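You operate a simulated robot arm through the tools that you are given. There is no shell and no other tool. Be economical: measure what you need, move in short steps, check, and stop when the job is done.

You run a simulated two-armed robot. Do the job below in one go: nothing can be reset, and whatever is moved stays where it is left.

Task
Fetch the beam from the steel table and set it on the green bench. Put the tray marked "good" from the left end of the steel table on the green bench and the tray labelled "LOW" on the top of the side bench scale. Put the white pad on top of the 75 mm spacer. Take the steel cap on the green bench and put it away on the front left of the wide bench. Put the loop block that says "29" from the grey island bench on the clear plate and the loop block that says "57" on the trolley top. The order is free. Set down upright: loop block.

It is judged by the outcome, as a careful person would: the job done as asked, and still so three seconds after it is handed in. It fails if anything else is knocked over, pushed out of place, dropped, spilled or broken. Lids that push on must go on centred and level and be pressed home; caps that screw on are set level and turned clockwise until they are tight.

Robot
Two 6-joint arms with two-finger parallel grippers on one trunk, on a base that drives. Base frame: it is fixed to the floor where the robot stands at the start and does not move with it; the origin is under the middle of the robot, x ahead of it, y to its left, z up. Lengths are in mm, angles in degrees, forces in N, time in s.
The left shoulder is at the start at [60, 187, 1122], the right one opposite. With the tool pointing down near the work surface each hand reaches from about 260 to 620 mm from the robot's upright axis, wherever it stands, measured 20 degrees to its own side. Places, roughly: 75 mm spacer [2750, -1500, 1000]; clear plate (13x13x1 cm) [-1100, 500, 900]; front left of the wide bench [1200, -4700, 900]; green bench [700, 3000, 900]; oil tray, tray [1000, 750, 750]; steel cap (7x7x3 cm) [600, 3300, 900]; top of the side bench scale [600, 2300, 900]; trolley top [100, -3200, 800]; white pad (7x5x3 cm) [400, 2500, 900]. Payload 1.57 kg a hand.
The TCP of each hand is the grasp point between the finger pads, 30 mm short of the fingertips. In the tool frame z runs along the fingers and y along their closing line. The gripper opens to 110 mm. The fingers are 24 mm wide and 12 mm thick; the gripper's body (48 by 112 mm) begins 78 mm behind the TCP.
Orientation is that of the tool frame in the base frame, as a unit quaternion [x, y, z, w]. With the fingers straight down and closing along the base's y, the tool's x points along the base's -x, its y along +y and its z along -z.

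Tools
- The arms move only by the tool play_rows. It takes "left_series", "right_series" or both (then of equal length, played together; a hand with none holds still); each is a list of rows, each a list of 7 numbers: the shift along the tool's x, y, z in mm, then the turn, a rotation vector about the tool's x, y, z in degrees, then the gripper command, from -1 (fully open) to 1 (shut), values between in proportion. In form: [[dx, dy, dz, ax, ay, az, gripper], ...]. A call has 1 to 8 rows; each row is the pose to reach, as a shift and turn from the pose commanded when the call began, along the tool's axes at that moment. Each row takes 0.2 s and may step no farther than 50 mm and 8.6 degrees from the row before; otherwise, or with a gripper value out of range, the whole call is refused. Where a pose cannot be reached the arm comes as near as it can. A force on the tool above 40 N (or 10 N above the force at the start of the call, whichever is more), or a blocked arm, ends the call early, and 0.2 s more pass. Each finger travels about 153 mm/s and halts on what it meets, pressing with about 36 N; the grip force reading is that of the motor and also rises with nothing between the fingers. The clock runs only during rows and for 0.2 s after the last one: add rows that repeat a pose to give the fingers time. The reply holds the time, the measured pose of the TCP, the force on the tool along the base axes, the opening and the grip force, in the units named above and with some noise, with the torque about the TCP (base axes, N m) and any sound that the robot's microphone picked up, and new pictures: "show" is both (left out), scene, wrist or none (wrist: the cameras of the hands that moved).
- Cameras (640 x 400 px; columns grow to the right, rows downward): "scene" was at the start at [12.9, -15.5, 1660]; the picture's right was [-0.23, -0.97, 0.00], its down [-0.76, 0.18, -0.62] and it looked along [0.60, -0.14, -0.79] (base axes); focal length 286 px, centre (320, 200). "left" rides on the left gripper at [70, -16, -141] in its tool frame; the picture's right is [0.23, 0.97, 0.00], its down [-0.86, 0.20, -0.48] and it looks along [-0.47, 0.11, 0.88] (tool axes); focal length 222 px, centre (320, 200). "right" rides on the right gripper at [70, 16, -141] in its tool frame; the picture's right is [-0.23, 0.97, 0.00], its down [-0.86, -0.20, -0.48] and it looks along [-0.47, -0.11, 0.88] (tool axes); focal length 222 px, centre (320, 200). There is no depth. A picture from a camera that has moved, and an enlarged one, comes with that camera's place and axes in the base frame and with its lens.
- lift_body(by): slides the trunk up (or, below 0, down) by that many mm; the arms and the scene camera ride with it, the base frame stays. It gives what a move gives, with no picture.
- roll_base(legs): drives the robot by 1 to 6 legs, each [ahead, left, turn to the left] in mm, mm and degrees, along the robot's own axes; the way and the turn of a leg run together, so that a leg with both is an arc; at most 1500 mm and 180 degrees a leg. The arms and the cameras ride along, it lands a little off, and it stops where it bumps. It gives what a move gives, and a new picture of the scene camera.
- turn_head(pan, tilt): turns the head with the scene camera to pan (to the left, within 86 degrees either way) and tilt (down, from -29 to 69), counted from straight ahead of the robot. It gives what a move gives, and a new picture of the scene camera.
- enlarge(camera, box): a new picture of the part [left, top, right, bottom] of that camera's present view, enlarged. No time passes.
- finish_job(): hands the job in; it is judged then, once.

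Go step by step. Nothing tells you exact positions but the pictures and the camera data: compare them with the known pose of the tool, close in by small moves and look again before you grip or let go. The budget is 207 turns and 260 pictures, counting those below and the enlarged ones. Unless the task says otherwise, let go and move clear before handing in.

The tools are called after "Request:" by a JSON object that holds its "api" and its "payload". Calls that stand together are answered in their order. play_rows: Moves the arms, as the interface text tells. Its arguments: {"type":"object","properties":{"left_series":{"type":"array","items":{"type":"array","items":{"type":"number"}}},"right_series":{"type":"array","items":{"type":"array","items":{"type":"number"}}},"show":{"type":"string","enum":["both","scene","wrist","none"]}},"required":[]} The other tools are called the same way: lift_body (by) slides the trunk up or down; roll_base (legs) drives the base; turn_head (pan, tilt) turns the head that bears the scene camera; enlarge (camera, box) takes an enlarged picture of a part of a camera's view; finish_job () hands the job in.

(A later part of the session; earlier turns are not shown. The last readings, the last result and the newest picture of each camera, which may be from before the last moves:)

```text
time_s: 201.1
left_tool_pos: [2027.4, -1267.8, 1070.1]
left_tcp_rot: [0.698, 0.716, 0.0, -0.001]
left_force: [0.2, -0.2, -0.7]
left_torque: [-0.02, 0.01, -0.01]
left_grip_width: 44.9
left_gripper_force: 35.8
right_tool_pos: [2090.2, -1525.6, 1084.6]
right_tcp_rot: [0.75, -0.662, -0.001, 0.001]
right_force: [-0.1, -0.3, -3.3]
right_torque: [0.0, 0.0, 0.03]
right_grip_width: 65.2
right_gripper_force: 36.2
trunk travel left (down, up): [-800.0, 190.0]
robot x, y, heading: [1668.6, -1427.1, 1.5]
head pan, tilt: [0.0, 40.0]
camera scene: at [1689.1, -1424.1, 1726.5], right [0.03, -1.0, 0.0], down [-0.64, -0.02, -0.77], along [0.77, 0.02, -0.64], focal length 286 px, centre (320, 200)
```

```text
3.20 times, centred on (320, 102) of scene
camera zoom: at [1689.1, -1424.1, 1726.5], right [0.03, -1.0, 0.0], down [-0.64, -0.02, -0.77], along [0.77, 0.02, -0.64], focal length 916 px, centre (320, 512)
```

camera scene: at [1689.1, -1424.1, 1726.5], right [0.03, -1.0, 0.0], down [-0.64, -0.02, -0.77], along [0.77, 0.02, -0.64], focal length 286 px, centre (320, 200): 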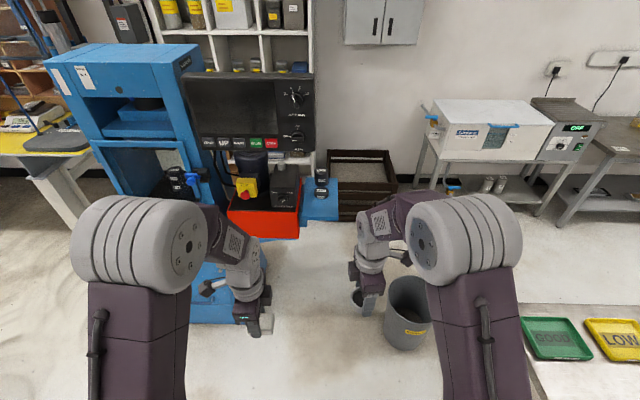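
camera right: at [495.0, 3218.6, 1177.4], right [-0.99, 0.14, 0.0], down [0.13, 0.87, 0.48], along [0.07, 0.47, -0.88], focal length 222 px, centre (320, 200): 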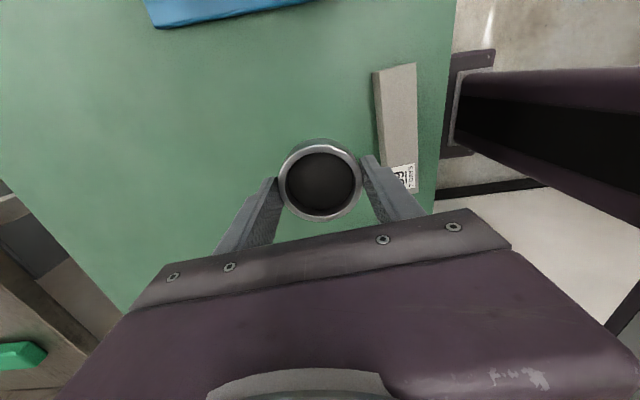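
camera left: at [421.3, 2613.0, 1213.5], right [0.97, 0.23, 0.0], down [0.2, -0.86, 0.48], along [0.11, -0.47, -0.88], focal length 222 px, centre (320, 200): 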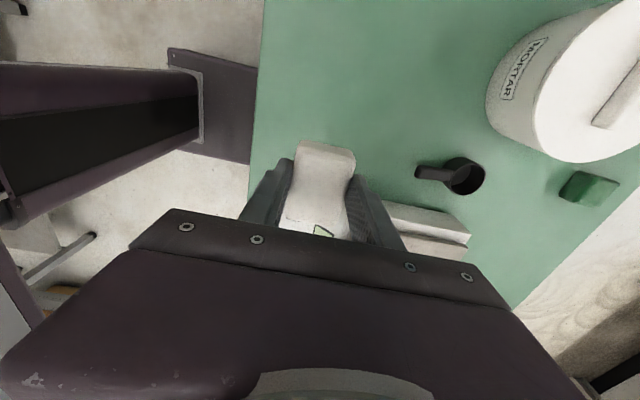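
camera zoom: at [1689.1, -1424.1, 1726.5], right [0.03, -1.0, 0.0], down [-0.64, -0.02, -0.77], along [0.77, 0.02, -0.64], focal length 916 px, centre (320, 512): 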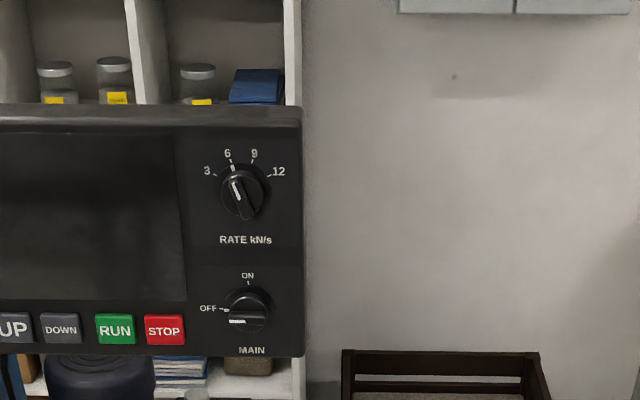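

Request:
{"api": "enlarge", "payload": {"camera": "scene", "box": [220, 140, 400, 250]}}

```text
3.56 times, centred on (310, 195) of scene
camera zoom: at [1689.1, -1424.1, 1726.5], right [0.03, -1.0, 0.0], down [-0.64, -0.02, -0.77], along [0.77, 0.02, -0.64], focal length 1017 px, centre (356, 218)
```

zoom: 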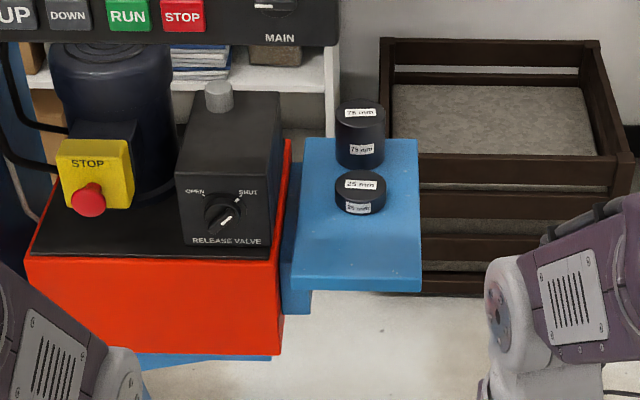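

The 75 mm spacer is at about (2868,-1398,933), but a monitor overhangs on its left, so the pad should come in with the right hand. I'll first deliver the cap at the wide bench and re-grip the pad there.

Request:
{"api": "roll_base", "payload": {"legs": [[-1450, 0, -1.4], [-700, 0, 0], [0, 0, -90], [1450, 0, 0], [1400, 0, 0]]}}

Request:
{"api": "turn_head", "payload": {"pan": 50, "tilt": 25}}

```text
time_s: 229.1
left_tool_pos: [-304.2, -4617.2, 1069.8]
left_tcp_rot: [1.0, 0.012, 0.0, -0.001]
left_force: [0.4, -0.5, -0.9]
left_torque: [0.03, 0.01, -0.01]
left_grip_width: 44.8
left_gripper_force: 36.3
right_tool_pos: [-564.6, -4679.9, 1085.0]
right_tcp_rot: [-0.06, 0.998, 0.001, -0.001]
right_force: [0.7, -0.4, -3.4]
right_torque: [-0.01, -0.02, 0.04]
right_grip_width: 65.4
right_gripper_force: 36.2
trunk travel left (down, up): [-800.0, 190.0]
robot x, y, heading: [-464.2, -4256.2, -88.7]
head pan, tilt: [0.0, 40.0]
camera scene: at [-463.6, -4277.2, 1726.4], right [-1.0, -0.02, 0.0], down [-0.02, 0.64, -0.77], along [0.02, -0.77, -0.64], focal length 286 px, centre (320, 200)
```

scene: 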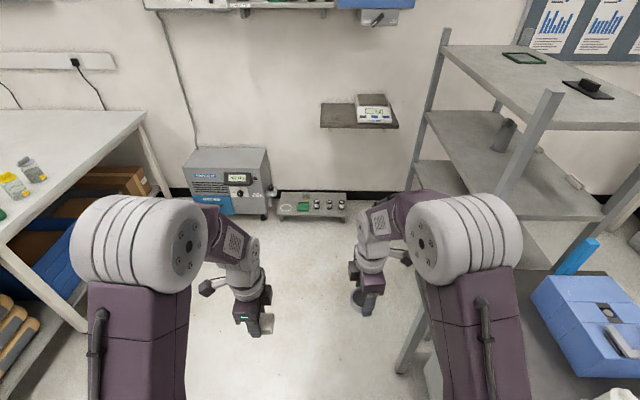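

```text
time_s: 230.3
left_tool_pos: [-305.0, -4618.3, 1071.5]
left_tcp_rot: [1.0, 0.012, -0.001, -0.001]
left_force: [0.5, 0.3, -0.5]
left_torque: [0.0, 0.01, -0.02]
left_grip_width: 44.7
left_gripper_force: 35.3
right_tool_pos: [-564.6, -4679.7, 1085.9]
right_tcp_rot: [-0.06, 0.998, 0.002, -0.001]
right_force: [-0.4, -0.3, -3.0]
right_torque: [0.0, 0.01, 0.0]
right_grip_width: 65.2
right_gripper_force: 36.1
trunk travel left (down, up): [-800.0, 190.0]
robot x, y, heading: [-464.2, -4255.4, -88.6]
head pan, tilt: [50.0, 25.0]
camera scene: at [-393.8, -4250.3, 1749.7], right [-0.62, -0.78, 0.0], down [-0.33, 0.26, -0.91], along [0.71, -0.57, -0.42], focal length 286 px, centre (320, 200)
```

scene: 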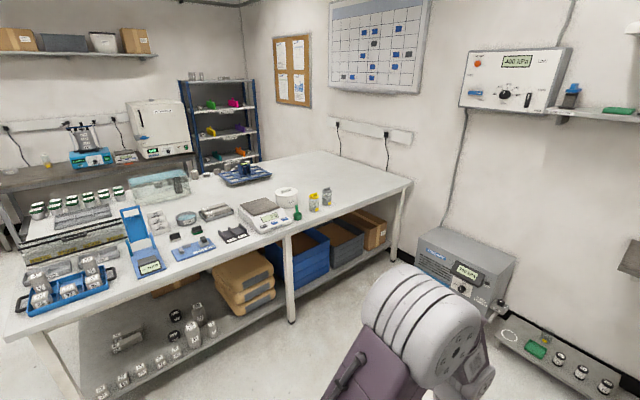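

Request:
{"api": "enlarge", "payload": {"camera": "scene", "box": [100, 170, 320, 300]}}

```text
2.91 times, centred on (210, 235) of scene
camera zoom: at [-393.8, -4250.3, 1749.7], right [-0.62, -0.78, 0.0], down [-0.33, 0.26, -0.91], along [0.71, -0.57, -0.42], focal length 832 px, centre (640, 98)
```

zoom: 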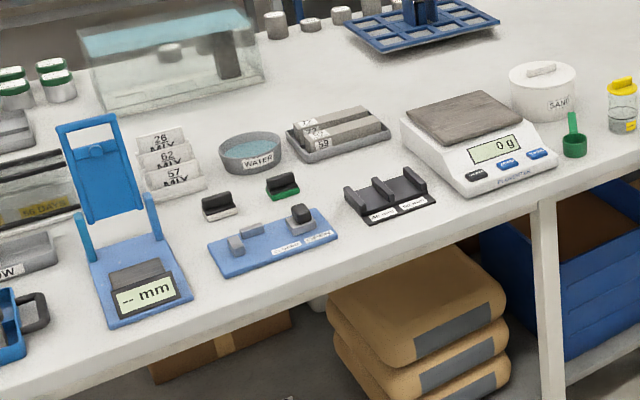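

The wide bench's front-left has a free spot near its front edge at about (865,-4615). I drive up to it, facing the bench.

Request:
{"api": "roll_base", "payload": {"legs": [[0, 0, 88.6], [0, -240, 0], [700, 0, 0]]}}

Request:
{"api": "turn_head", "payload": {"pan": -5, "tilt": 50}}

```text
time_s: 239.3
left_tool_pos: [597.0, -4306.2, 1070.9]
left_tcp_rot: [0.694, 0.72, 0.001, -0.001]
left_force: [-0.4, 1.2, 0.3]
left_torque: [0.01, -0.06, 0.02]
left_grip_width: 44.8
left_gripper_force: 35.7
right_tool_pos: [662.5, -4565.0, 1086.1]
right_tcp_rot: [0.753, -0.658, -0.001, 0.001]
right_force: [0.7, -0.4, -3.9]
right_torque: [0.0, -0.01, -0.03]
right_grip_width: 65.4
right_gripper_force: 35.9
trunk travel left (down, up): [-800.0, 190.0]
robot x, y, heading: [235.4, -4469.2, 2.4]
head pan, tilt: [50.0, 25.0]
camera scene: at [231.5, -4398.0, 1749.8], right [0.79, -0.61, 0.0], down [-0.26, -0.33, -0.91], along [0.56, 0.72, -0.42], focal length 286 px, centre (320, 200)
```

scene: 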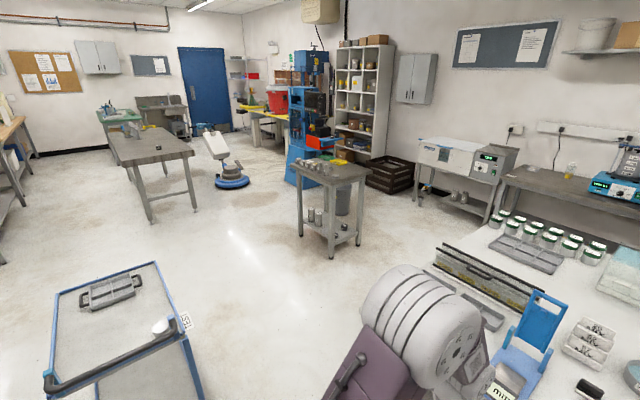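

```text
time_s: 240.6
left_tool_pos: [598.3, -4306.7, 1070.9]
left_tcp_rot: [0.694, 0.72, 0.0, -0.001]
left_force: [-0.5, -0.1, -0.3]
left_torque: [-0.02, -0.02, 0.04]
left_grip_width: 44.8
left_gripper_force: 36.4
right_tool_pos: [663.1, -4565.8, 1084.8]
right_tcp_rot: [0.753, -0.658, -0.001, 0.002]
right_force: [0.0, -0.2, -4.0]
right_torque: [0.0, -0.03, 0.04]
right_grip_width: 65.2
right_gripper_force: 36.1
trunk travel left (down, up): [-800.0, 190.0]
robot x, y, heading: [235.3, -4469.7, 2.1]
head pan, tilt: [-5.0, 50.0]
camera scene: at [253.1, -4474.4, 1712.3], right [-0.05, -1.0, 0.0], down [-0.77, 0.04, -0.64], along [0.64, -0.03, -0.77], focal length 286 px, centre (320, 200)
```

scene: 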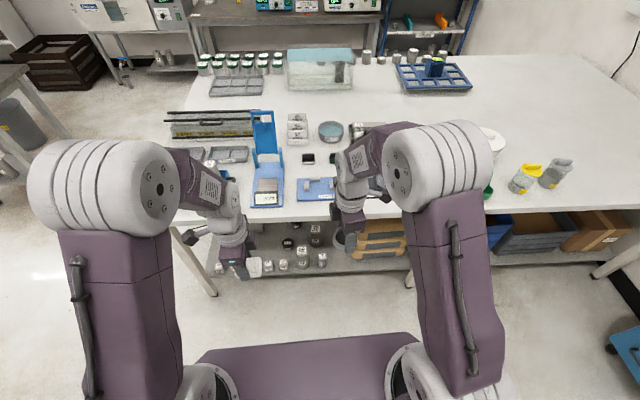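

Request:
{"api": "roll_base", "payload": {"legs": [[150, 0, -2]]}}

Request:
{"api": "play_rows", "payload": {"right_series": [[0, 0, 0, 0, 0, 0, 1]], "show": "wrist"}}

```text
time_s: 241.9
left_tool_pos: [746.6, -4317.2, 1072.5]
left_tcp_rot: [0.706, 0.708, 0.0, 0.0]
left_force: [-0.1, 0.5, 0.8]
left_torque: [-0.01, 0.0, 0.01]
left_grip_width: 45.0
left_gripper_force: 35.4
right_tool_pos: [801.5, -4576.7, 1085.0]
right_tcp_rot: [0.741, -0.671, -0.001, 0.001]
right_force: [-1.1, -0.7, -2.8]
right_torque: [0.0, -0.02, -0.02]
right_grip_width: 65.3
right_gripper_force: 35.4
trunk travel left (down, up): [-800.0, 190.0]
robot x, y, heading: [382.6, -4470.3, 0.1]
head pan, tilt: [-5.0, 50.0]
camera scene: at [394.1, -4472.1, 1712.3], right [-0.09, -1.0, 0.0], down [-0.76, 0.07, -0.64], along [0.64, -0.06, -0.77], focal length 286 px, centre (320, 200)
```

scene: 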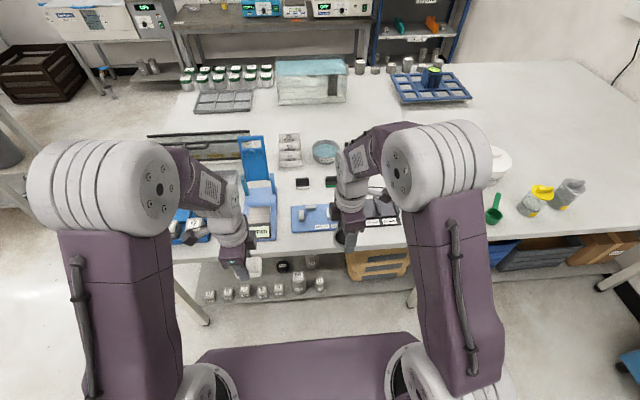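

```text
time_s: 242.3
left_tool_pos: [746.1, -4317.3, 1070.5]
left_tcp_rot: [0.707, 0.708, -0.001, 0.0]
left_force: [-1.1, -0.3, 0.1]
left_torque: [-0.04, 0.01, -0.02]
left_grip_width: 45.1
left_gripper_force: 36.4
right_tool_pos: [804.2, -4578.4, 1084.7]
right_tcp_rot: [0.742, -0.671, -0.001, 0.001]
right_force: [0.6, 0.5, -3.4]
right_torque: [0.0, -0.05, 0.02]
right_grip_width: 65.4
right_gripper_force: 35.7
trunk travel left (down, up): [-800.0, 190.0]
robot x, y, heading: [377.8, -4468.2, 0.2]
head pan, tilt: [-5.0, 50.0]
camera right: at [794.2, -4647.5, 1226.8], right [-0.99, 0.13, 0.0], down [0.12, 0.87, 0.48], along [0.06, 0.47, -0.88], focal length 222 px, centre (320, 200)
```

right: 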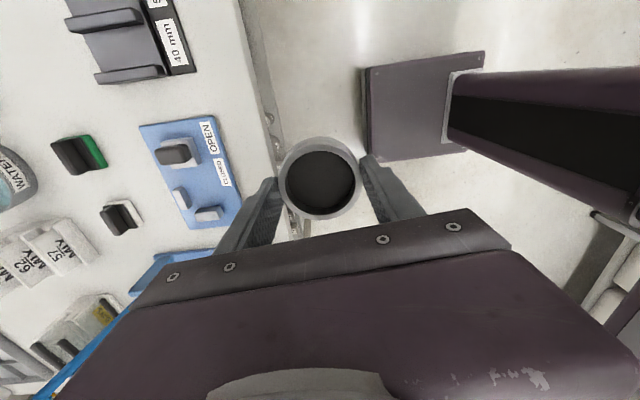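

Request:
{"api": "roll_base", "payload": {"legs": [[60, 0, 0]]}}

Request:
{"api": "play_rows", "payload": {"right_series": [[27, -20, 20, 0, 0, 0, 1], [54, -40, 50, 0, 0, 0, 1], [79, -57, 80, 0, 0, 0, 1], [79, -57, 80, 0, 0, 0, 1]], "show": "wrist"}}

```text
time_s: 243.3
left_tool_pos: [803.2, -4316.1, 1073.1]
left_tcp_rot: [0.706, 0.708, 0.002, 0.001]
left_force: [-1.0, -0.5, -1.1]
left_torque: [0.02, -0.05, 0.02]
left_grip_width: 45.1
left_gripper_force: 35.9
right_tool_pos: [858.9, -4575.2, 1087.7]
right_tcp_rot: [0.742, -0.67, -0.001, 0.0]
right_force: [-1.4, 0.1, -3.0]
right_torque: [0.02, -0.05, 0.02]
right_grip_width: 65.1
right_gripper_force: 35.7
trunk travel left (down, up): [-800.0, 190.0]
robot x, y, heading: [444.7, -4465.2, 0.1]
head pan, tilt: [-5.0, 50.0]
camera scene: at [448.9, -4472.1, 1712.4], right [-0.08, -1.0, 0.0], down [-0.76, 0.06, -0.65], along [0.64, -0.05, -0.76], focal length 286 px, centre (320, 200)
```

scene: 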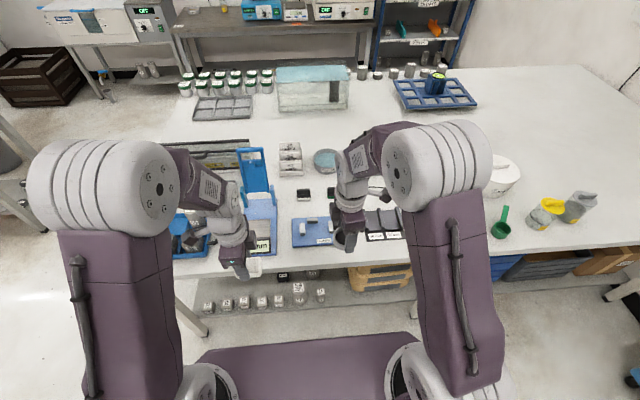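

```text
time_s: 244.3
left_tool_pos: [806.9, -4315.3, 1071.5]
left_tcp_rot: [0.706, 0.708, -0.001, 0.0]
left_force: [-1.2, -0.7, 0.2]
left_torque: [0.02, -0.01, -0.02]
left_grip_width: 44.9
left_gripper_force: 35.8
right_tool_pos: [928.8, -4649.4, 1006.6]
right_tcp_rot: [0.742, -0.671, -0.001, 0.001]
right_force: [0.7, 0.6, -3.7]
right_torque: [0.0, 0.0, -0.02]
right_grip_width: 65.4
right_gripper_force: 35.9
trunk travel left (down, up): [-800.0, 190.0]
robot x, y, heading: [445.0, -4467.7, 0.2]
head pan, tilt: [-5.0, 50.0]
camera right: at [918.5, -4719.9, 1147.9], right [-0.99, 0.13, 0.0], down [0.11, 0.87, 0.48], along [0.06, 0.47, -0.88], focal length 222 px, centre (320, 200)
```

right: 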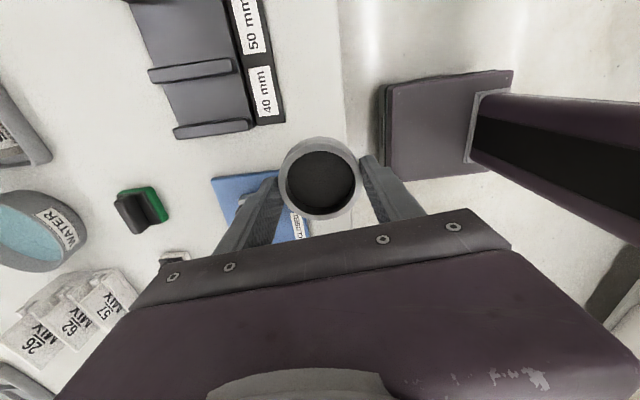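

Request:
{"api": "play_rows", "payload": {"right_series": [[0, -8, 30, 0, 0, 0, 1], [0, -8, 60, 0, 0, 0, 1], [0, -8, 80, 0, 0, 0, 1], [0, -8, 95, 0, 0, 0, 1], [0, -8, 100, 0, 0, 0, 1], [0, -8, 100, 0, 0, 0, 1]], "show": "wrist"}}

```text
time_s: 245.7
left_tool_pos: [807.4, -4315.6, 1070.6]
left_tcp_rot: [0.705, 0.709, -0.001, -0.001]
left_force: [0.1, -1.6, 0.1]
left_torque: [0.01, -0.02, -0.01]
left_grip_width: 44.7
left_gripper_force: 36.3
right_tool_pos: [933.6, -4648.5, 904.3]
right_tcp_rot: [0.742, -0.67, -0.002, 0.001]
right_force: [0.0, 0.1, -3.0]
right_torque: [-0.01, 0.01, 0.01]
right_grip_width: 65.5
right_gripper_force: 36.1
trunk travel left (down, up): [-800.0, 190.0]
robot x, y, heading: [441.1, -4465.2, 0.5]
head pan, tilt: [-5.0, 50.0]
camera right: at [926.6, -4718.8, 1045.7], right [-0.99, 0.13, 0.0], down [0.11, 0.87, 0.48], along [0.06, 0.47, -0.88], focal length 222 px, centre (320, 200)
```

right: 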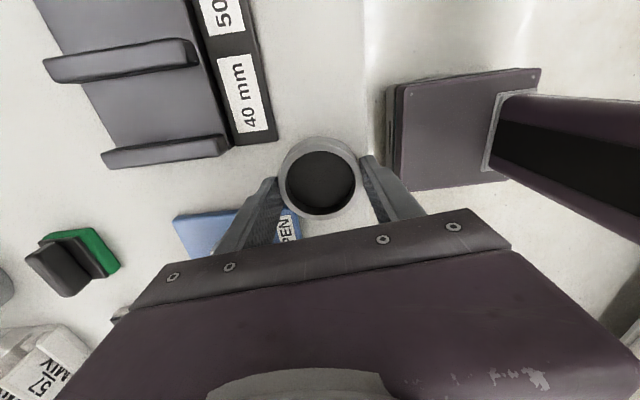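

Request:
{"api": "play_rows", "payload": {"right_series": [[3.6, -6, 3, 0, 0, 0, 1], [3.6, -6, 5, 0, 0, 0, 1], [3.6, -6, 7, 0, 0, 0, 1], [3.6, -6, 9, 0, 0, 0, 1], [3.6, -6, 9, 0, 0, 0, 1]], "show": "none"}}

```text
time_s: 246.9
left_tool_pos: [807.3, -4315.9, 1072.0]
left_tcp_rot: [0.705, 0.709, -0.001, 0.0]
left_force: [0.6, -0.7, -0.1]
left_torque: [-0.01, -0.02, -0.02]
left_grip_width: 45.0
left_gripper_force: 35.7
right_tool_pos: [942.2, -4652.5, 896.0]
right_tcp_rot: [0.742, -0.671, 0.0, 0.001]
right_force: [1.9, 0.0, 11.5]
right_torque: [0.41, 0.02, -0.07]
right_grip_width: 65.4
right_gripper_force: 36.1
trunk travel left (down, up): [-800.0, 190.0]
robot x, y, heading: [440.6, -4466.5, -0.1]
head pan, tilt: [-5.0, 50.0]
```

Contact at the expected height; I open only a little and lift off.

Request:
{"api": "play_rows", "payload": {"right_series": [[0, 0, 0, 0, 0, 0, 0.1], [0, 0, 0, 0, 0, 0, -0.4], [0, 0, 0, 0, 0, 0, -0.4], [0, 0, -20, 0, 0, 0, -0.4], [0, 0, -50, 0, 0, 0, -0.5], [0, 0, -90, 0, 0, 0, -1], [0, 0, -130, 0, 0, 0, -1], [0, 0, -150, 0, 0, 0, -1]], "show": "wrist"}}

```text
time_s: 248.7
left_tool_pos: [806.1, -4316.2, 1070.5]
left_tcp_rot: [0.706, 0.708, 0.0, 0.0]
left_force: [0.1, 0.2, -0.1]
left_torque: [0.03, 0.0, 0.03]
left_grip_width: 45.1
left_gripper_force: 36.2
right_tool_pos: [941.9, -4651.6, 1046.3]
right_tcp_rot: [0.742, -0.67, -0.002, 0.002]
right_force: [0.0, 0.2, 0.0]
right_torque: [0.0, -0.01, 0.04]
right_grip_width: 109.9
right_gripper_force: 0.0
trunk travel left (down, up): [-800.0, 190.0]
robot x, y, heading: [440.7, -4469.1, 0.3]
head pan, tilt: [-5.0, 50.0]
camera right: at [933.7, -4721.1, 1187.9], right [-0.99, 0.13, 0.01], down [0.12, 0.87, 0.48], along [0.06, 0.47, -0.88], focal length 222 px, centre (320, 200)
```

right: 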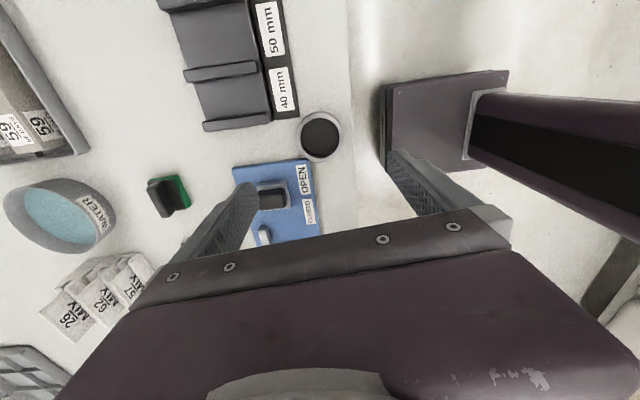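

The cap is in place. On the way back I'll survey the dark grey bench for the loop blocks.

Request:
{"api": "roll_base", "payload": {"legs": [[-450, 0, 0], [-460, 230, 0], [0, 0, 90], [1000, 0, 0]]}}

Request:
{"api": "turn_head", "payload": {"pan": 60, "tilt": 30}}

```text
time_s: 262.6
left_tool_pos: [-621.2, -2862.0, 1070.8]
left_tcp_rot: [-0.009, 1.0, -0.001, 0.0]
left_force: [0.5, -0.3, -0.8]
left_torque: [0.0, 0.02, 0.0]
left_grip_width: 44.9
left_gripper_force: 36.4
right_tool_pos: [-288.0, -2722.2, 1045.9]
right_tcp_rot: [0.998, 0.056, 0.0, 0.002]
right_force: [0.0, -0.3, -0.6]
right_torque: [0.0, 0.03, -0.05]
right_grip_width: 110.2
right_gripper_force: 0.1
trunk travel left (down, up): [-800.0, 190.0]
robot x, y, heading: [-466.8, -3227.7, 90.7]
head pan, tilt: [-5.0, 50.0]
camera scene: at [-460.1, -3208.3, 1712.3], right [1.0, -0.07, 0.0], down [-0.05, -0.76, -0.64], along [0.05, 0.64, -0.77], focal length 286 px, centre (320, 200)
```

scene: 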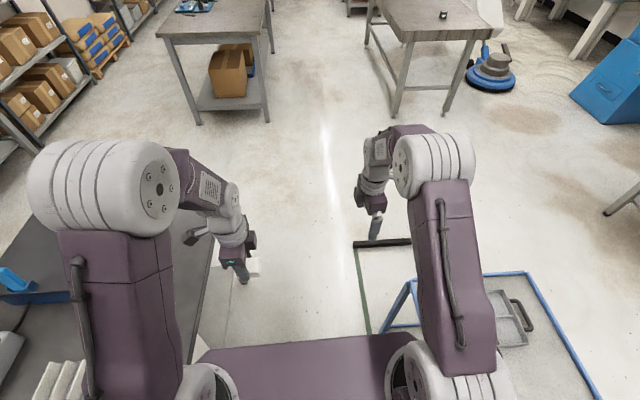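

```text
time_s: 264.0
left_tool_pos: [-622.0, -2861.5, 1070.7]
left_tcp_rot: [-0.008, 1.0, 0.0, 0.0]
left_force: [-0.9, 0.3, -0.9]
left_torque: [-0.03, 0.01, 0.01]
left_grip_width: 45.0
left_gripper_force: 36.0
right_tool_pos: [-289.0, -2722.4, 1046.2]
right_tcp_rot: [0.998, 0.057, 0.001, 0.002]
right_force: [0.3, 0.1, 0.4]
right_torque: [-0.03, -0.04, -0.01]
right_grip_width: 109.9
right_gripper_force: 0.1
trunk travel left (down, up): [-800.0, 190.0]
robot x, y, heading: [-466.0, -3227.0, 90.9]
head pan, tilt: [60.0, 30.0]
camera scene: at [-544.6, -3240.1, 1741.8], right [0.49, 0.87, 0.0], down [0.44, -0.24, -0.87], along [-0.76, 0.42, -0.5], focal length 286 px, centre (320, 200)
```

scene: 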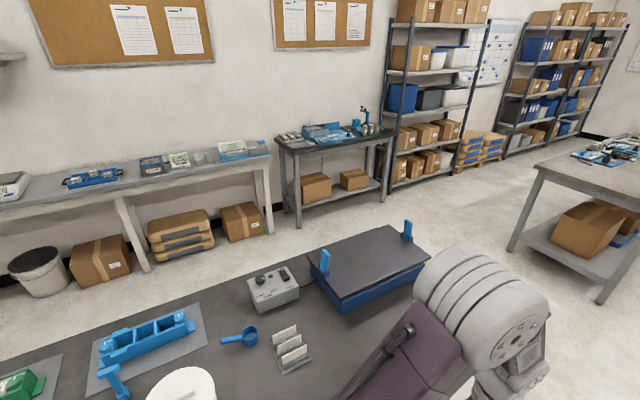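

The grey island bench is the one next to the steel table. Now I go to the steel table's right half to swap the pad between hands.

Request:
{"api": "roll_base", "payload": {"legs": [[1450, 0, 0], [1430, 0, -1], [0, 0, -90], [510, 0, 0]]}}

Request:
{"api": "turn_head", "payload": {"pan": 0, "tilt": 55}}

```text
time_s: 284.4
left_tool_pos: [385.3, -175.0, 1072.5]
left_tcp_rot: [0.707, 0.707, 0.0, 0.0]
left_force: [-0.5, 0.0, -0.1]
left_torque: [0.02, -0.05, -0.03]
left_grip_width: 45.2
left_gripper_force: 36.0
right_tool_pos: [519.4, -509.4, 1047.8]
right_tcp_rot: [0.74, -0.673, -0.001, 0.002]
right_force: [0.4, 0.7, 0.3]
right_torque: [-0.01, -0.04, 0.02]
right_grip_width: 109.9
right_gripper_force: 0.0
trunk travel left (down, up): [-800.0, 190.0]
robot x, y, heading: [18.9, -322.8, -0.2]
head pan, tilt: [60.0, 30.0]
camera scene: at [3.2, -243.5, 1741.8], right [0.87, -0.5, 0.0], down [-0.25, -0.43, -0.87], along [0.43, 0.75, -0.5], focal length 286 px, centre (320, 200)
```

scene: 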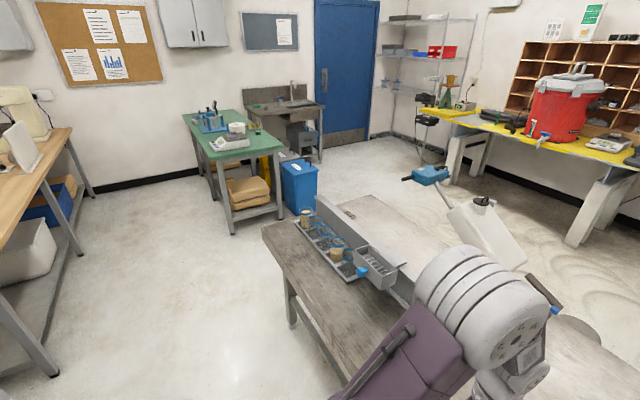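

```text
time_s: 285.7
left_tool_pos: [386.8, -174.0, 1071.4]
left_tcp_rot: [0.708, 0.706, 0.0, -0.001]
left_force: [0.9, -0.1, -0.1]
left_torque: [0.0, 0.03, -0.02]
left_grip_width: 45.2
left_gripper_force: 36.4
right_tool_pos: [518.8, -510.5, 1046.0]
right_tcp_rot: [0.74, -0.672, -0.002, 0.002]
right_force: [0.3, -0.3, 0.5]
right_torque: [0.01, 0.01, 0.02]
right_grip_width: 109.7
right_gripper_force: 0.1
trunk travel left (down, up): [-800.0, 190.0]
robot x, y, heading: [19.8, -324.3, -0.1]
head pan, tilt: [0.0, 55.0]
camera scene: at [31.7, -321.7, 1705.8], right [0.0, -1.0, 0.0], down [-0.82, 0.0, -0.57], along [0.57, 0.0, -0.82], focal length 286 px, centre (320, 200)
```

scene: 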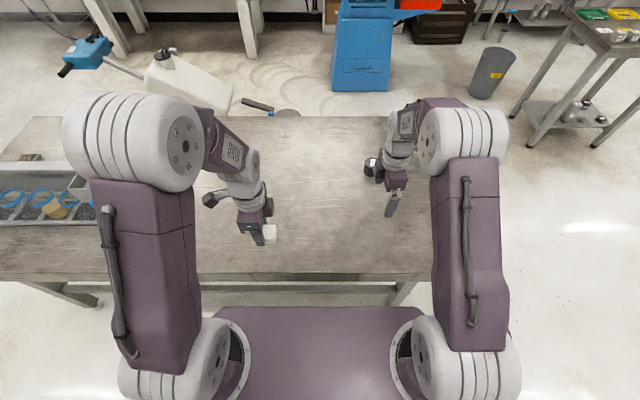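

Request:
{"api": "play_rows", "payload": {"left_series": [[-25, 16, 25, 0, 0, 0, 1], [-50, 32, 50, 0, 0, 0, 1], [-75, 48, 80, 0, 0, 0, 1], [-100, 64, 110, 0, 0, 0, 1], [-100, 64, 140, 0, 0, 0, 1], [-100, 64, 165, 0, 0, 0, 1], [-100, 64, 180, 0, 0, 0, 1], [-100, 64, 184, 0, 0, 0, 1]], "show": "none"}}

Request:
{"api": "play_rows", "payload": {"left_series": [[0, 0, 1.5, 0, 0, 0, 1], [0, 0, 3, 0, 0, 0, 1], [0, 0, 5, 0, 0, 0, 1], [0, 0, 5, 0, 0, 0, 1]], "show": "none"}}

```text
time_s: 287.5
left_tool_pos: [451.3, -274.2, 885.8]
left_tcp_rot: [0.708, 0.706, -0.001, 0.0]
left_force: [0.4, -0.1, -0.5]
left_torque: [-0.03, -0.01, 0.01]
left_grip_width: 44.9
left_gripper_force: 36.0
right_tool_pos: [520.1, -510.0, 1047.1]
right_tcp_rot: [0.739, -0.673, -0.001, 0.002]
right_force: [0.0, 0.1, -0.2]
right_torque: [0.03, 0.02, -0.01]
right_grip_width: 110.1
right_gripper_force: 0.0
trunk travel left (down, up): [-800.0, 190.0]
robot x, y, heading: [19.2, -326.0, -0.3]
head pan, tilt: [0.0, 55.0]
```

```text
time_s: 288.5
left_tool_pos: [449.6, -275.7, 882.5]
left_tcp_rot: [0.708, 0.706, -0.001, -0.001]
left_force: [-0.2, 0.5, -0.1]
left_torque: [-0.01, 0.01, -0.02]
left_grip_width: 44.8
left_gripper_force: 35.9
right_tool_pos: [519.8, -510.3, 1044.8]
right_tcp_rot: [0.74, -0.672, -0.001, 0.002]
right_force: [0.0, -1.5, 0.0]
right_torque: [0.02, -0.04, 0.02]
right_grip_width: 110.0
right_gripper_force: 0.1
trunk travel left (down, up): [-800.0, 190.0]
robot x, y, heading: [19.9, -323.5, 0.0]
head pan, tilt: [0.0, 55.0]
```

Request:
{"api": "play_rows", "payload": {"left_series": [[0, 0, 1.5, 0, 0, 0, 1], [0, 0, 2.5, 0, 0, 0, 1], [0, 0, 2.5, 0, 0, 0, 1]], "show": "none"}}

Request:
{"api": "play_rows", "payload": {"left_series": [[0, 0, 0, 0, 0, 0, 0.6], [0, 0, 0, 0, 0, 0, 0.2], [0, 0, 0, 0, 0, 0, -0.2], [0, 0, -30, 0, 0, 0, -0.2], [0, 0, -70, 0, 0, 0, -0.5], [0, 0, -110, 0, 0, 0, -1], [40, 0, -150, 0, 0, 0, -1], [80, 0, -180, 0, 0, 0, -1]], "show": "none"}}

Request:
{"api": "play_rows", "payload": {"left_series": [[40, 0, 0, 0, 0, 0, -1], [85, 0, 0, 0, 0, 0, -1]], "right_series": [[-10, 5, 0, 0, -8, 0, -1], [-20, 10, 0, 0, -16, 0, -1]], "show": "scene"}}

```text
time_s: 289.3
left_tool_pos: [449.7, -275.1, 881.2]
left_tcp_rot: [0.708, 0.707, 0.0, 0.001]
left_force: [0.7, 4.0, 20.7]
left_torque: [-0.04, 0.06, 0.01]
left_grip_width: 45.1
left_gripper_force: 35.7
right_tool_pos: [518.8, -510.7, 1047.2]
right_tcp_rot: [0.74, -0.673, 0.0, 0.001]
right_force: [0.7, 0.6, 0.0]
right_torque: [0.01, -0.01, 0.02]
right_grip_width: 110.1
right_gripper_force: 0.2
trunk travel left (down, up): [-800.0, 190.0]
robot x, y, heading: [18.9, -323.9, -0.3]
head pan, tilt: [0.0, 55.0]
```

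```text
refused: row 7 steps farther than a row can; nothing moved
```

```text
time_s: 289.9
left_tool_pos: [449.4, -186.9, 878.4]
left_tcp_rot: [0.708, 0.706, -0.001, 0.0]
left_force: [-0.7, -0.2, 0.2]
left_torque: [-0.05, 0.03, -0.01]
left_grip_width: 110.2
left_gripper_force: 0.0
right_tool_pos: [507.5, -489.4, 1045.0]
right_tcp_rot: [0.732, -0.667, -0.103, -0.093]
right_force: [0.7, -0.6, -0.3]
right_torque: [-0.02, 0.0, 0.0]
right_grip_width: 110.0
right_gripper_force: 0.1
trunk travel left (down, up): [-800.0, 190.0]
robot x, y, heading: [19.4, -324.4, -0.1]
head pan, tilt: [0.0, 55.0]
camera scene: at [30.6, -320.1, 1705.7], right [0.0, -1.0, 0.0], down [-0.82, 0.0, -0.57], along [0.57, 0.0, -0.82], focal length 286 px, centre (320, 200)
```

scene: 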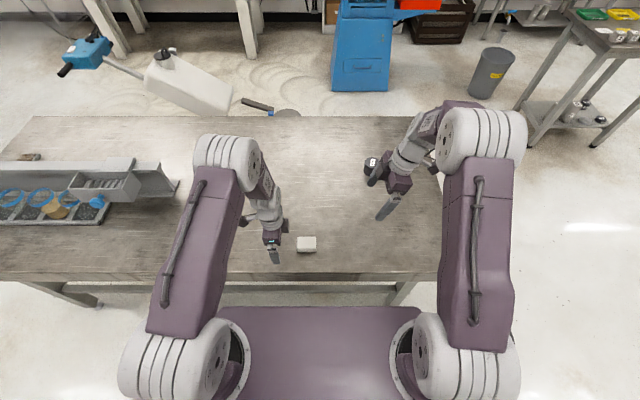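

The pad stands free on the table. I clear the left hand and bring the right hand in, tilted 30° so its wrist leans to the right.

Request:
{"api": "play_rows", "payload": {"left_series": [[0, 0, -30, 0, 0, 0, -1], [0, 0, -60, 0, 0, 0, -1], [10, 0, -100, 0, 0, 0, -1], [20, 0, -140, 0, 0, 0, -1], [40, 0, -180, 0, 0, 0, -1], [60, 0, -190, 0, 0, 0, -1], [60, 0, -190, 0, 0, 0, -1]], "right_series": [[-10, 0, 0, 0, -2, 0, -1], [-40, 8, 20, 0, -5, 0, -1], [-78, 17, 40, 0, -8, 0, -1], [-117, 25, 60, 0, -11, 0, -1], [-155, 33, 85, 0, -14, 0, -1], [-193, 41, 105, 0, -14, 0, -1], [-193, 41, 118, 0, -14, 0, -1]], "show": "wrist"}}

```text
time_s: 291.5
left_tool_pos: [450.2, -127.2, 1072.5]
left_tcp_rot: [0.708, 0.706, 0.0, 0.0]
left_force: [0.5, 0.0, 0.1]
left_torque: [0.0, -0.02, -0.01]
left_grip_width: 110.0
left_gripper_force: 0.1
right_tool_pos: [445.2, -279.7, 983.4]
right_tcp_rot: [0.715, -0.65, -0.194, -0.172]
right_force: [0.1, 0.9, -0.7]
right_torque: [0.05, 0.02, 0.01]
right_grip_width: 110.2
right_gripper_force: 0.0
trunk travel left (down, up): [-800.0, 190.0]
robot x, y, heading: [17.7, -327.7, -0.1]
head pan, tilt: [0.0, 55.0]
camera right: at [441.7, -410.7, 1071.2], right [-0.99, 0.1, 0.12], down [0.16, 0.52, 0.84], along [0.03, 0.85, -0.53], focal length 222 px, centre (320, 200)
camera left: at [436.1, -55.5, 1213.6], right [0.97, 0.22, 0.0], down [0.2, -0.86, 0.48], along [0.11, -0.47, -0.88], focal length 222 px, centre (320, 200)
```

right: 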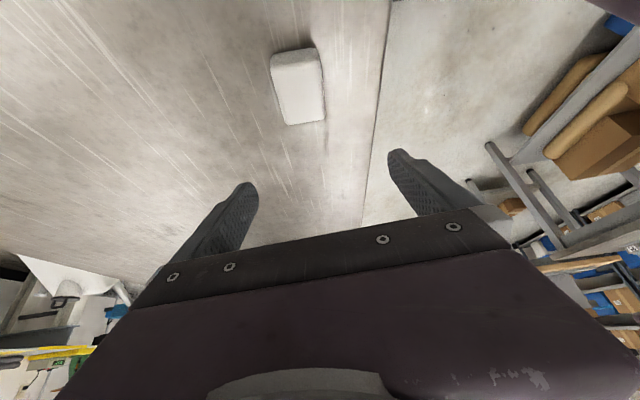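
left: 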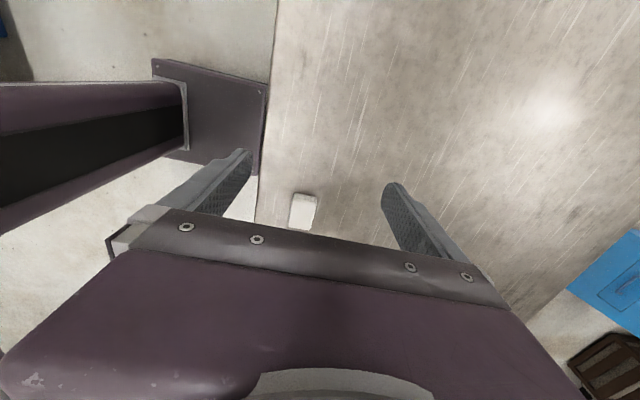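

Request:
{"api": "play_rows", "payload": {"right_series": [[20, -1, 29, 1.4, 0, 2.5, -1], [40, -3, 58, 2.85, 0, 4.94, -1], [52, -3.6, 76, 2.85, 0, 4.94, -1], [58, -3.6, 85, 2.85, 0, 4.94, -1], [58, -3.6, 85, 2.85, 0, 4.94, -1]], "show": "both"}}

Request:
{"api": "enlarge", "payload": {"camera": "scene", "box": [240, 160, 440, 285]}}

```text
time_s: 292.7
left_tool_pos: [451.1, -126.1, 1072.8]
left_tcp_rot: [0.708, 0.707, 0.0, 0.0]
left_force: [-0.5, 0.2, -0.6]
left_torque: [-0.01, -0.03, 0.01]
left_grip_width: 109.9
left_gripper_force: 0.1
right_tool_pos: [451.0, -286.3, 884.6]
right_tcp_rot: [-0.681, 0.685, 0.184, 0.183]
right_force: [0.4, 0.4, -0.3]
right_torque: [0.0, 0.04, -0.01]
right_grip_width: 109.9
right_gripper_force: 0.0
trunk travel left (down, up): [-800.0, 190.0]
robot x, y, heading: [18.9, -324.7, -0.1]
head pan, tilt: [0.0, 55.0]
camera scene: at [31.5, -322.1, 1705.8], right [0.0, -1.0, 0.0], down [-0.82, 0.0, -0.57], along [0.57, 0.0, -0.82], focal length 286 px, centre (320, 200)
camera right: at [433.4, -415.5, 971.9], right [-0.97, 0.2, 0.12], down [0.21, 0.5, 0.84], along [0.11, 0.84, -0.53], focal length 222 px, centre (320, 200)
```

scene: 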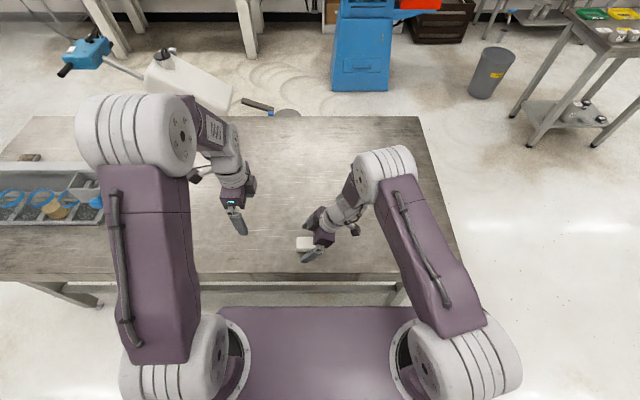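
right: 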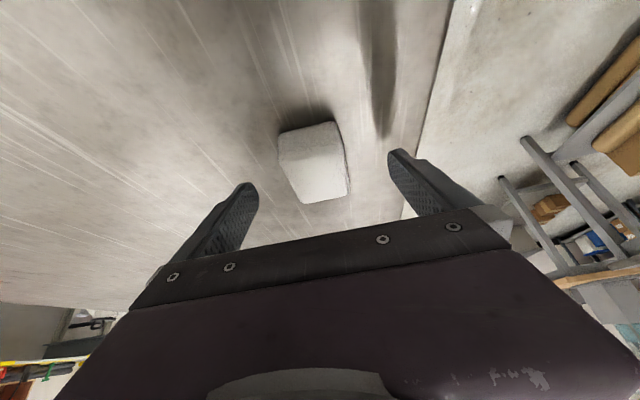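

```text
3.20 times, centred on (340, 222) of scene
camera zoom: at [31.5, -322.1, 1705.8], right [0.0, -1.0, 0.0], down [-0.82, 0.0, -0.57], along [0.57, 0.0, -0.82], focal length 916 px, centre (256, 128)
```

zoom: 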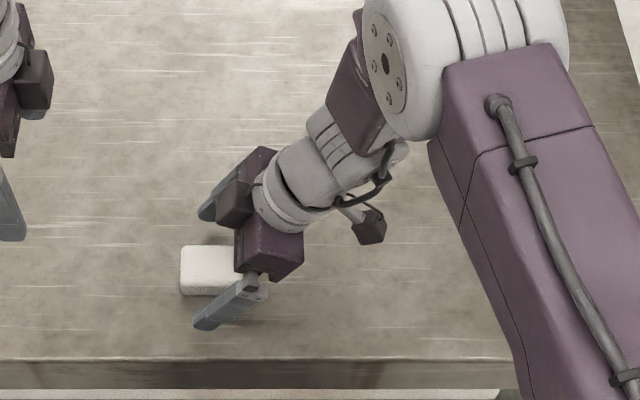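

Request:
{"api": "play_rows", "payload": {"right_series": [[2, 0, 3, 0, 0, 0, -0.5], [2, 0, 3, 0, 0, 0, 0.2], [2, 0, 3, 0, 0, 0, 1], [2, 0, 3, 0, 0, 0, 1], [2, 0, 3, 0, 0, 0, 1]], "show": "none"}}

```text
time_s: 293.9
left_tool_pos: [450.7, -125.6, 1072.0]
left_tcp_rot: [0.708, 0.706, -0.001, 0.0]
left_force: [0.0, 0.4, -0.4]
left_torque: [-0.02, 0.0, -0.01]
left_grip_width: 110.3
left_gripper_force: 0.2
right_tool_pos: [450.5, -285.5, 878.9]
right_tcp_rot: [-0.681, 0.685, 0.184, 0.182]
right_force: [0.8, -0.2, 0.4]
right_torque: [0.04, -0.04, 0.01]
right_grip_width: 44.9
right_gripper_force: 36.4
trunk travel left (down, up): [-800.0, 190.0]
robot x, y, heading: [18.4, -325.2, -0.1]
head pan, tilt: [0.0, 55.0]
```

Request:
{"api": "play_rows", "payload": {"right_series": [[-20, 0, -35, 0, 0, 0, 1], [-40, 0, -70, 0, 0, 0, 1], [-60, 0, -104, 0, 0, 0, 1], [-80, 0, -139, 0, 0, 0, 1]], "show": "wrist"}}

```text
time_s: 294.9
left_tool_pos: [449.4, -125.9, 1072.0]
left_tcp_rot: [0.708, 0.707, 0.0, -0.001]
left_force: [-0.8, 0.7, 0.7]
left_torque: [0.0, -0.01, -0.01]
left_grip_width: 110.1
left_gripper_force: 0.1
right_tool_pos: [451.4, -284.8, 1041.1]
right_tcp_rot: [-0.681, 0.685, 0.183, 0.181]
right_force: [-0.5, -0.8, -0.1]
right_torque: [-0.03, 0.0, 0.0]
right_grip_width: 45.1
right_gripper_force: 35.9
trunk travel left (down, up): [-800.0, 190.0]
robot x, y, heading: [19.1, -323.1, -0.3]
head pan, tilt: [0.0, 55.0]
camera right: at [435.0, -415.0, 1128.9], right [-0.97, 0.2, 0.12], down [0.21, 0.5, 0.84], along [0.11, 0.84, -0.53], focal length 222 px, centre (320, 200)
```

right: 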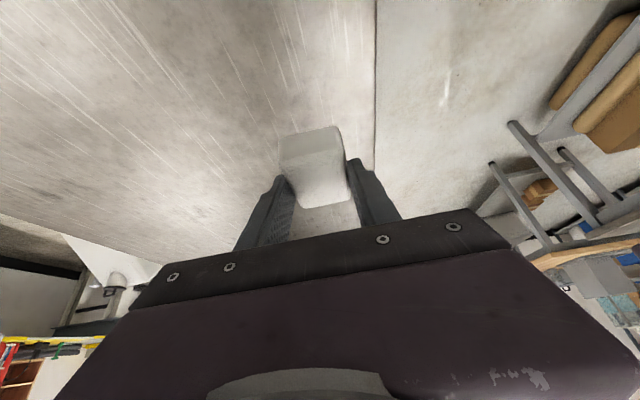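

The pad is in the right hand. I retract the left arm and drive toward the press shelf.

Request:
{"api": "play_rows", "payload": {"left_series": [[0, -40, -10, 0, 0, 0, -1], [0, -80, -20, 0, 0, 0, -1], [0, -120, -40, 0, 0, 0, -1], [0, -150, -60, 0, 0, 0, -1], [0, -170, -80, 0, 0, 0, -1]], "show": "none"}}

Request:
{"api": "roll_base", "payload": {"legs": [[-270, 0, 0.2], [0, -1115, 0], [1450, 0, 0], [800, 0, 0]]}}

Request:
{"api": "turn_head", "payload": {"pan": 0, "tilt": 40}}

```text
time_s: 296.1
left_tool_pos: [276.7, -128.2, 1149.8]
left_tcp_rot: [0.708, 0.707, -0.001, 0.0]
left_force: [0.5, 0.3, 0.7]
left_torque: [0.01, 0.0, 0.01]
left_grip_width: 110.2
left_gripper_force: 0.0
right_tool_pos: [451.2, -283.6, 1040.5]
right_tcp_rot: [-0.681, 0.685, 0.184, 0.182]
right_force: [-0.2, 0.5, 0.1]
right_torque: [0.0, -0.02, 0.0]
right_grip_width: 44.9
right_gripper_force: 36.3
trunk travel left (down, up): [-800.0, 190.0]
robot x, y, heading: [17.8, -319.8, -0.3]
head pan, tilt: [0.0, 55.0]
```

```text
time_s: 313.8
left_tool_pos: [2250.7, -1285.6, 1150.0]
left_tcp_rot: [0.722, 0.691, -0.001, 0.0]
left_force: [0.6, -0.4, 0.1]
left_torque: [0.0, 0.05, -0.01]
left_grip_width: 109.9
left_gripper_force: 0.1
right_tool_pos: [2418.2, -1451.2, 1040.0]
right_tcp_rot: [-0.668, 0.698, 0.181, 0.185]
right_force: [-0.7, 0.6, -0.3]
right_torque: [-0.02, 0.02, -0.01]
right_grip_width: 44.8
right_gripper_force: 35.7
trunk travel left (down, up): [-800.0, 190.0]
robot x, y, heading: [1981.9, -1470.1, -2.1]
head pan, tilt: [0.0, 55.0]
camera scene: at [1994.6, -1470.2, 1705.8], right [-0.04, -1.0, 0.0], down [-0.82, 0.04, -0.57], along [0.57, -0.02, -0.82], focal length 286 px, centre (320, 200)
```

scene: 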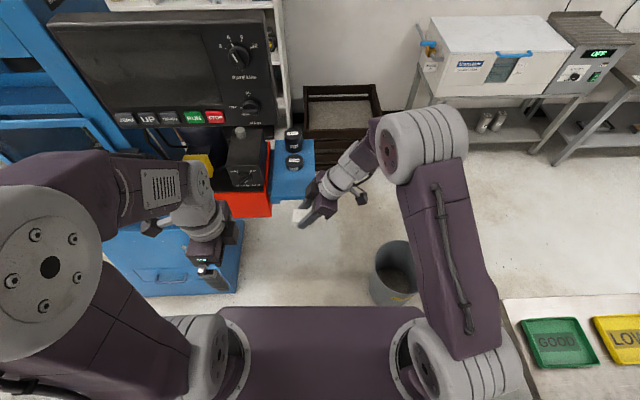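

```text
time_s: 314.6
left_tool_pos: [2250.9, -1286.2, 1149.7]
left_tcp_rot: [0.722, 0.692, -0.001, 0.0]
left_force: [0.2, -0.3, -0.3]
left_torque: [-0.03, 0.04, 0.0]
left_grip_width: 109.8
left_gripper_force: 0.1
right_tool_pos: [2419.1, -1451.0, 1040.0]
right_tcp_rot: [-0.667, 0.699, 0.18, 0.186]
right_force: [0.5, 0.6, -0.2]
right_torque: [0.0, 0.02, -0.01]
right_grip_width: 44.8
right_gripper_force: 35.5
trunk travel left (down, up): [-800.0, 190.0]
robot x, y, heading: [1982.2, -1470.6, -2.4]
head pan, tilt: [0.0, 40.0]
camera scene: at [2008.9, -1470.8, 1726.4], right [-0.04, -1.0, 0.0], down [-0.64, 0.03, -0.77], along [0.76, -0.03, -0.64], focal length 286 px, centre (320, 200)
```

scene: 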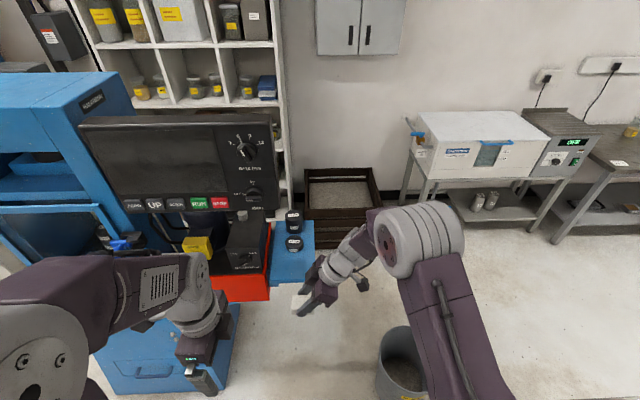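

Request:
{"api": "play_rows", "payload": {"left_series": [[10, -30, 0, 0, 0, -8.5, -1], [20, -60, 0, 0, 0, -17, -1], [30, -90, 0, 0, 0, -25.5, -1], [40, -90, 0, 0, 0, -34, -1], [40, -90, 0, 0, 0, -42.5, -1], [40, -90, 0, 0, 0, -51, -1], [40, -90, 0, 0, 0, -59.5, -1], [40, -90, 0, 0, 0, -68, -1]], "show": "scene"}}

```text
time_s: 316.4
left_tool_pos: [2200.9, -1227.5, 1179.9]
left_tcp_rot: [0.211, 0.978, -0.001, -0.002]
left_force: [-0.8, -0.7, -1.0]
left_torque: [0.01, -0.02, 0.03]
left_grip_width: 109.8
left_gripper_force: 0.0
left hand out of reach, approached as far as the arm can: row 1, 2, 3, 4, 5, 6, 7, 8
right_tool_pos: [2417.5, -1450.3, 1040.0]
right_tcp_rot: [-0.667, 0.698, 0.18, 0.185]
right_force: [0.4, -0.8, -0.5]
right_torque: [0.01, 0.03, 0.03]
right_grip_width: 44.9
right_gripper_force: 35.8
trunk travel left (down, up): [-800.0, 190.0]
robot x, y, heading: [1982.6, -1473.9, -2.3]
head pan, tilt: [0.0, 40.0]
camera scene: at [2008.4, -1470.8, 1726.4], right [-0.04, -1.0, 0.0], down [-0.64, 0.03, -0.77], along [0.77, -0.03, -0.64], focal length 286 px, centre (320, 200)
```

scene: 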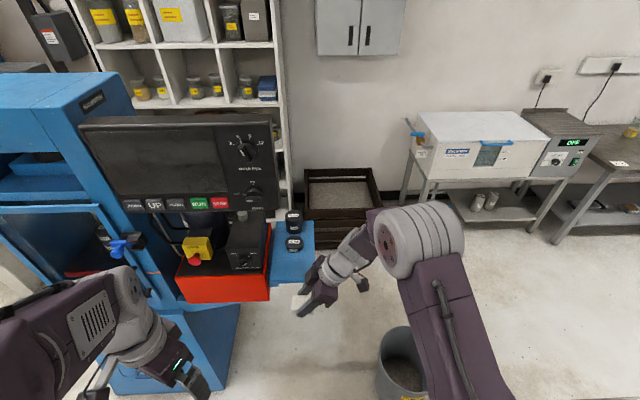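

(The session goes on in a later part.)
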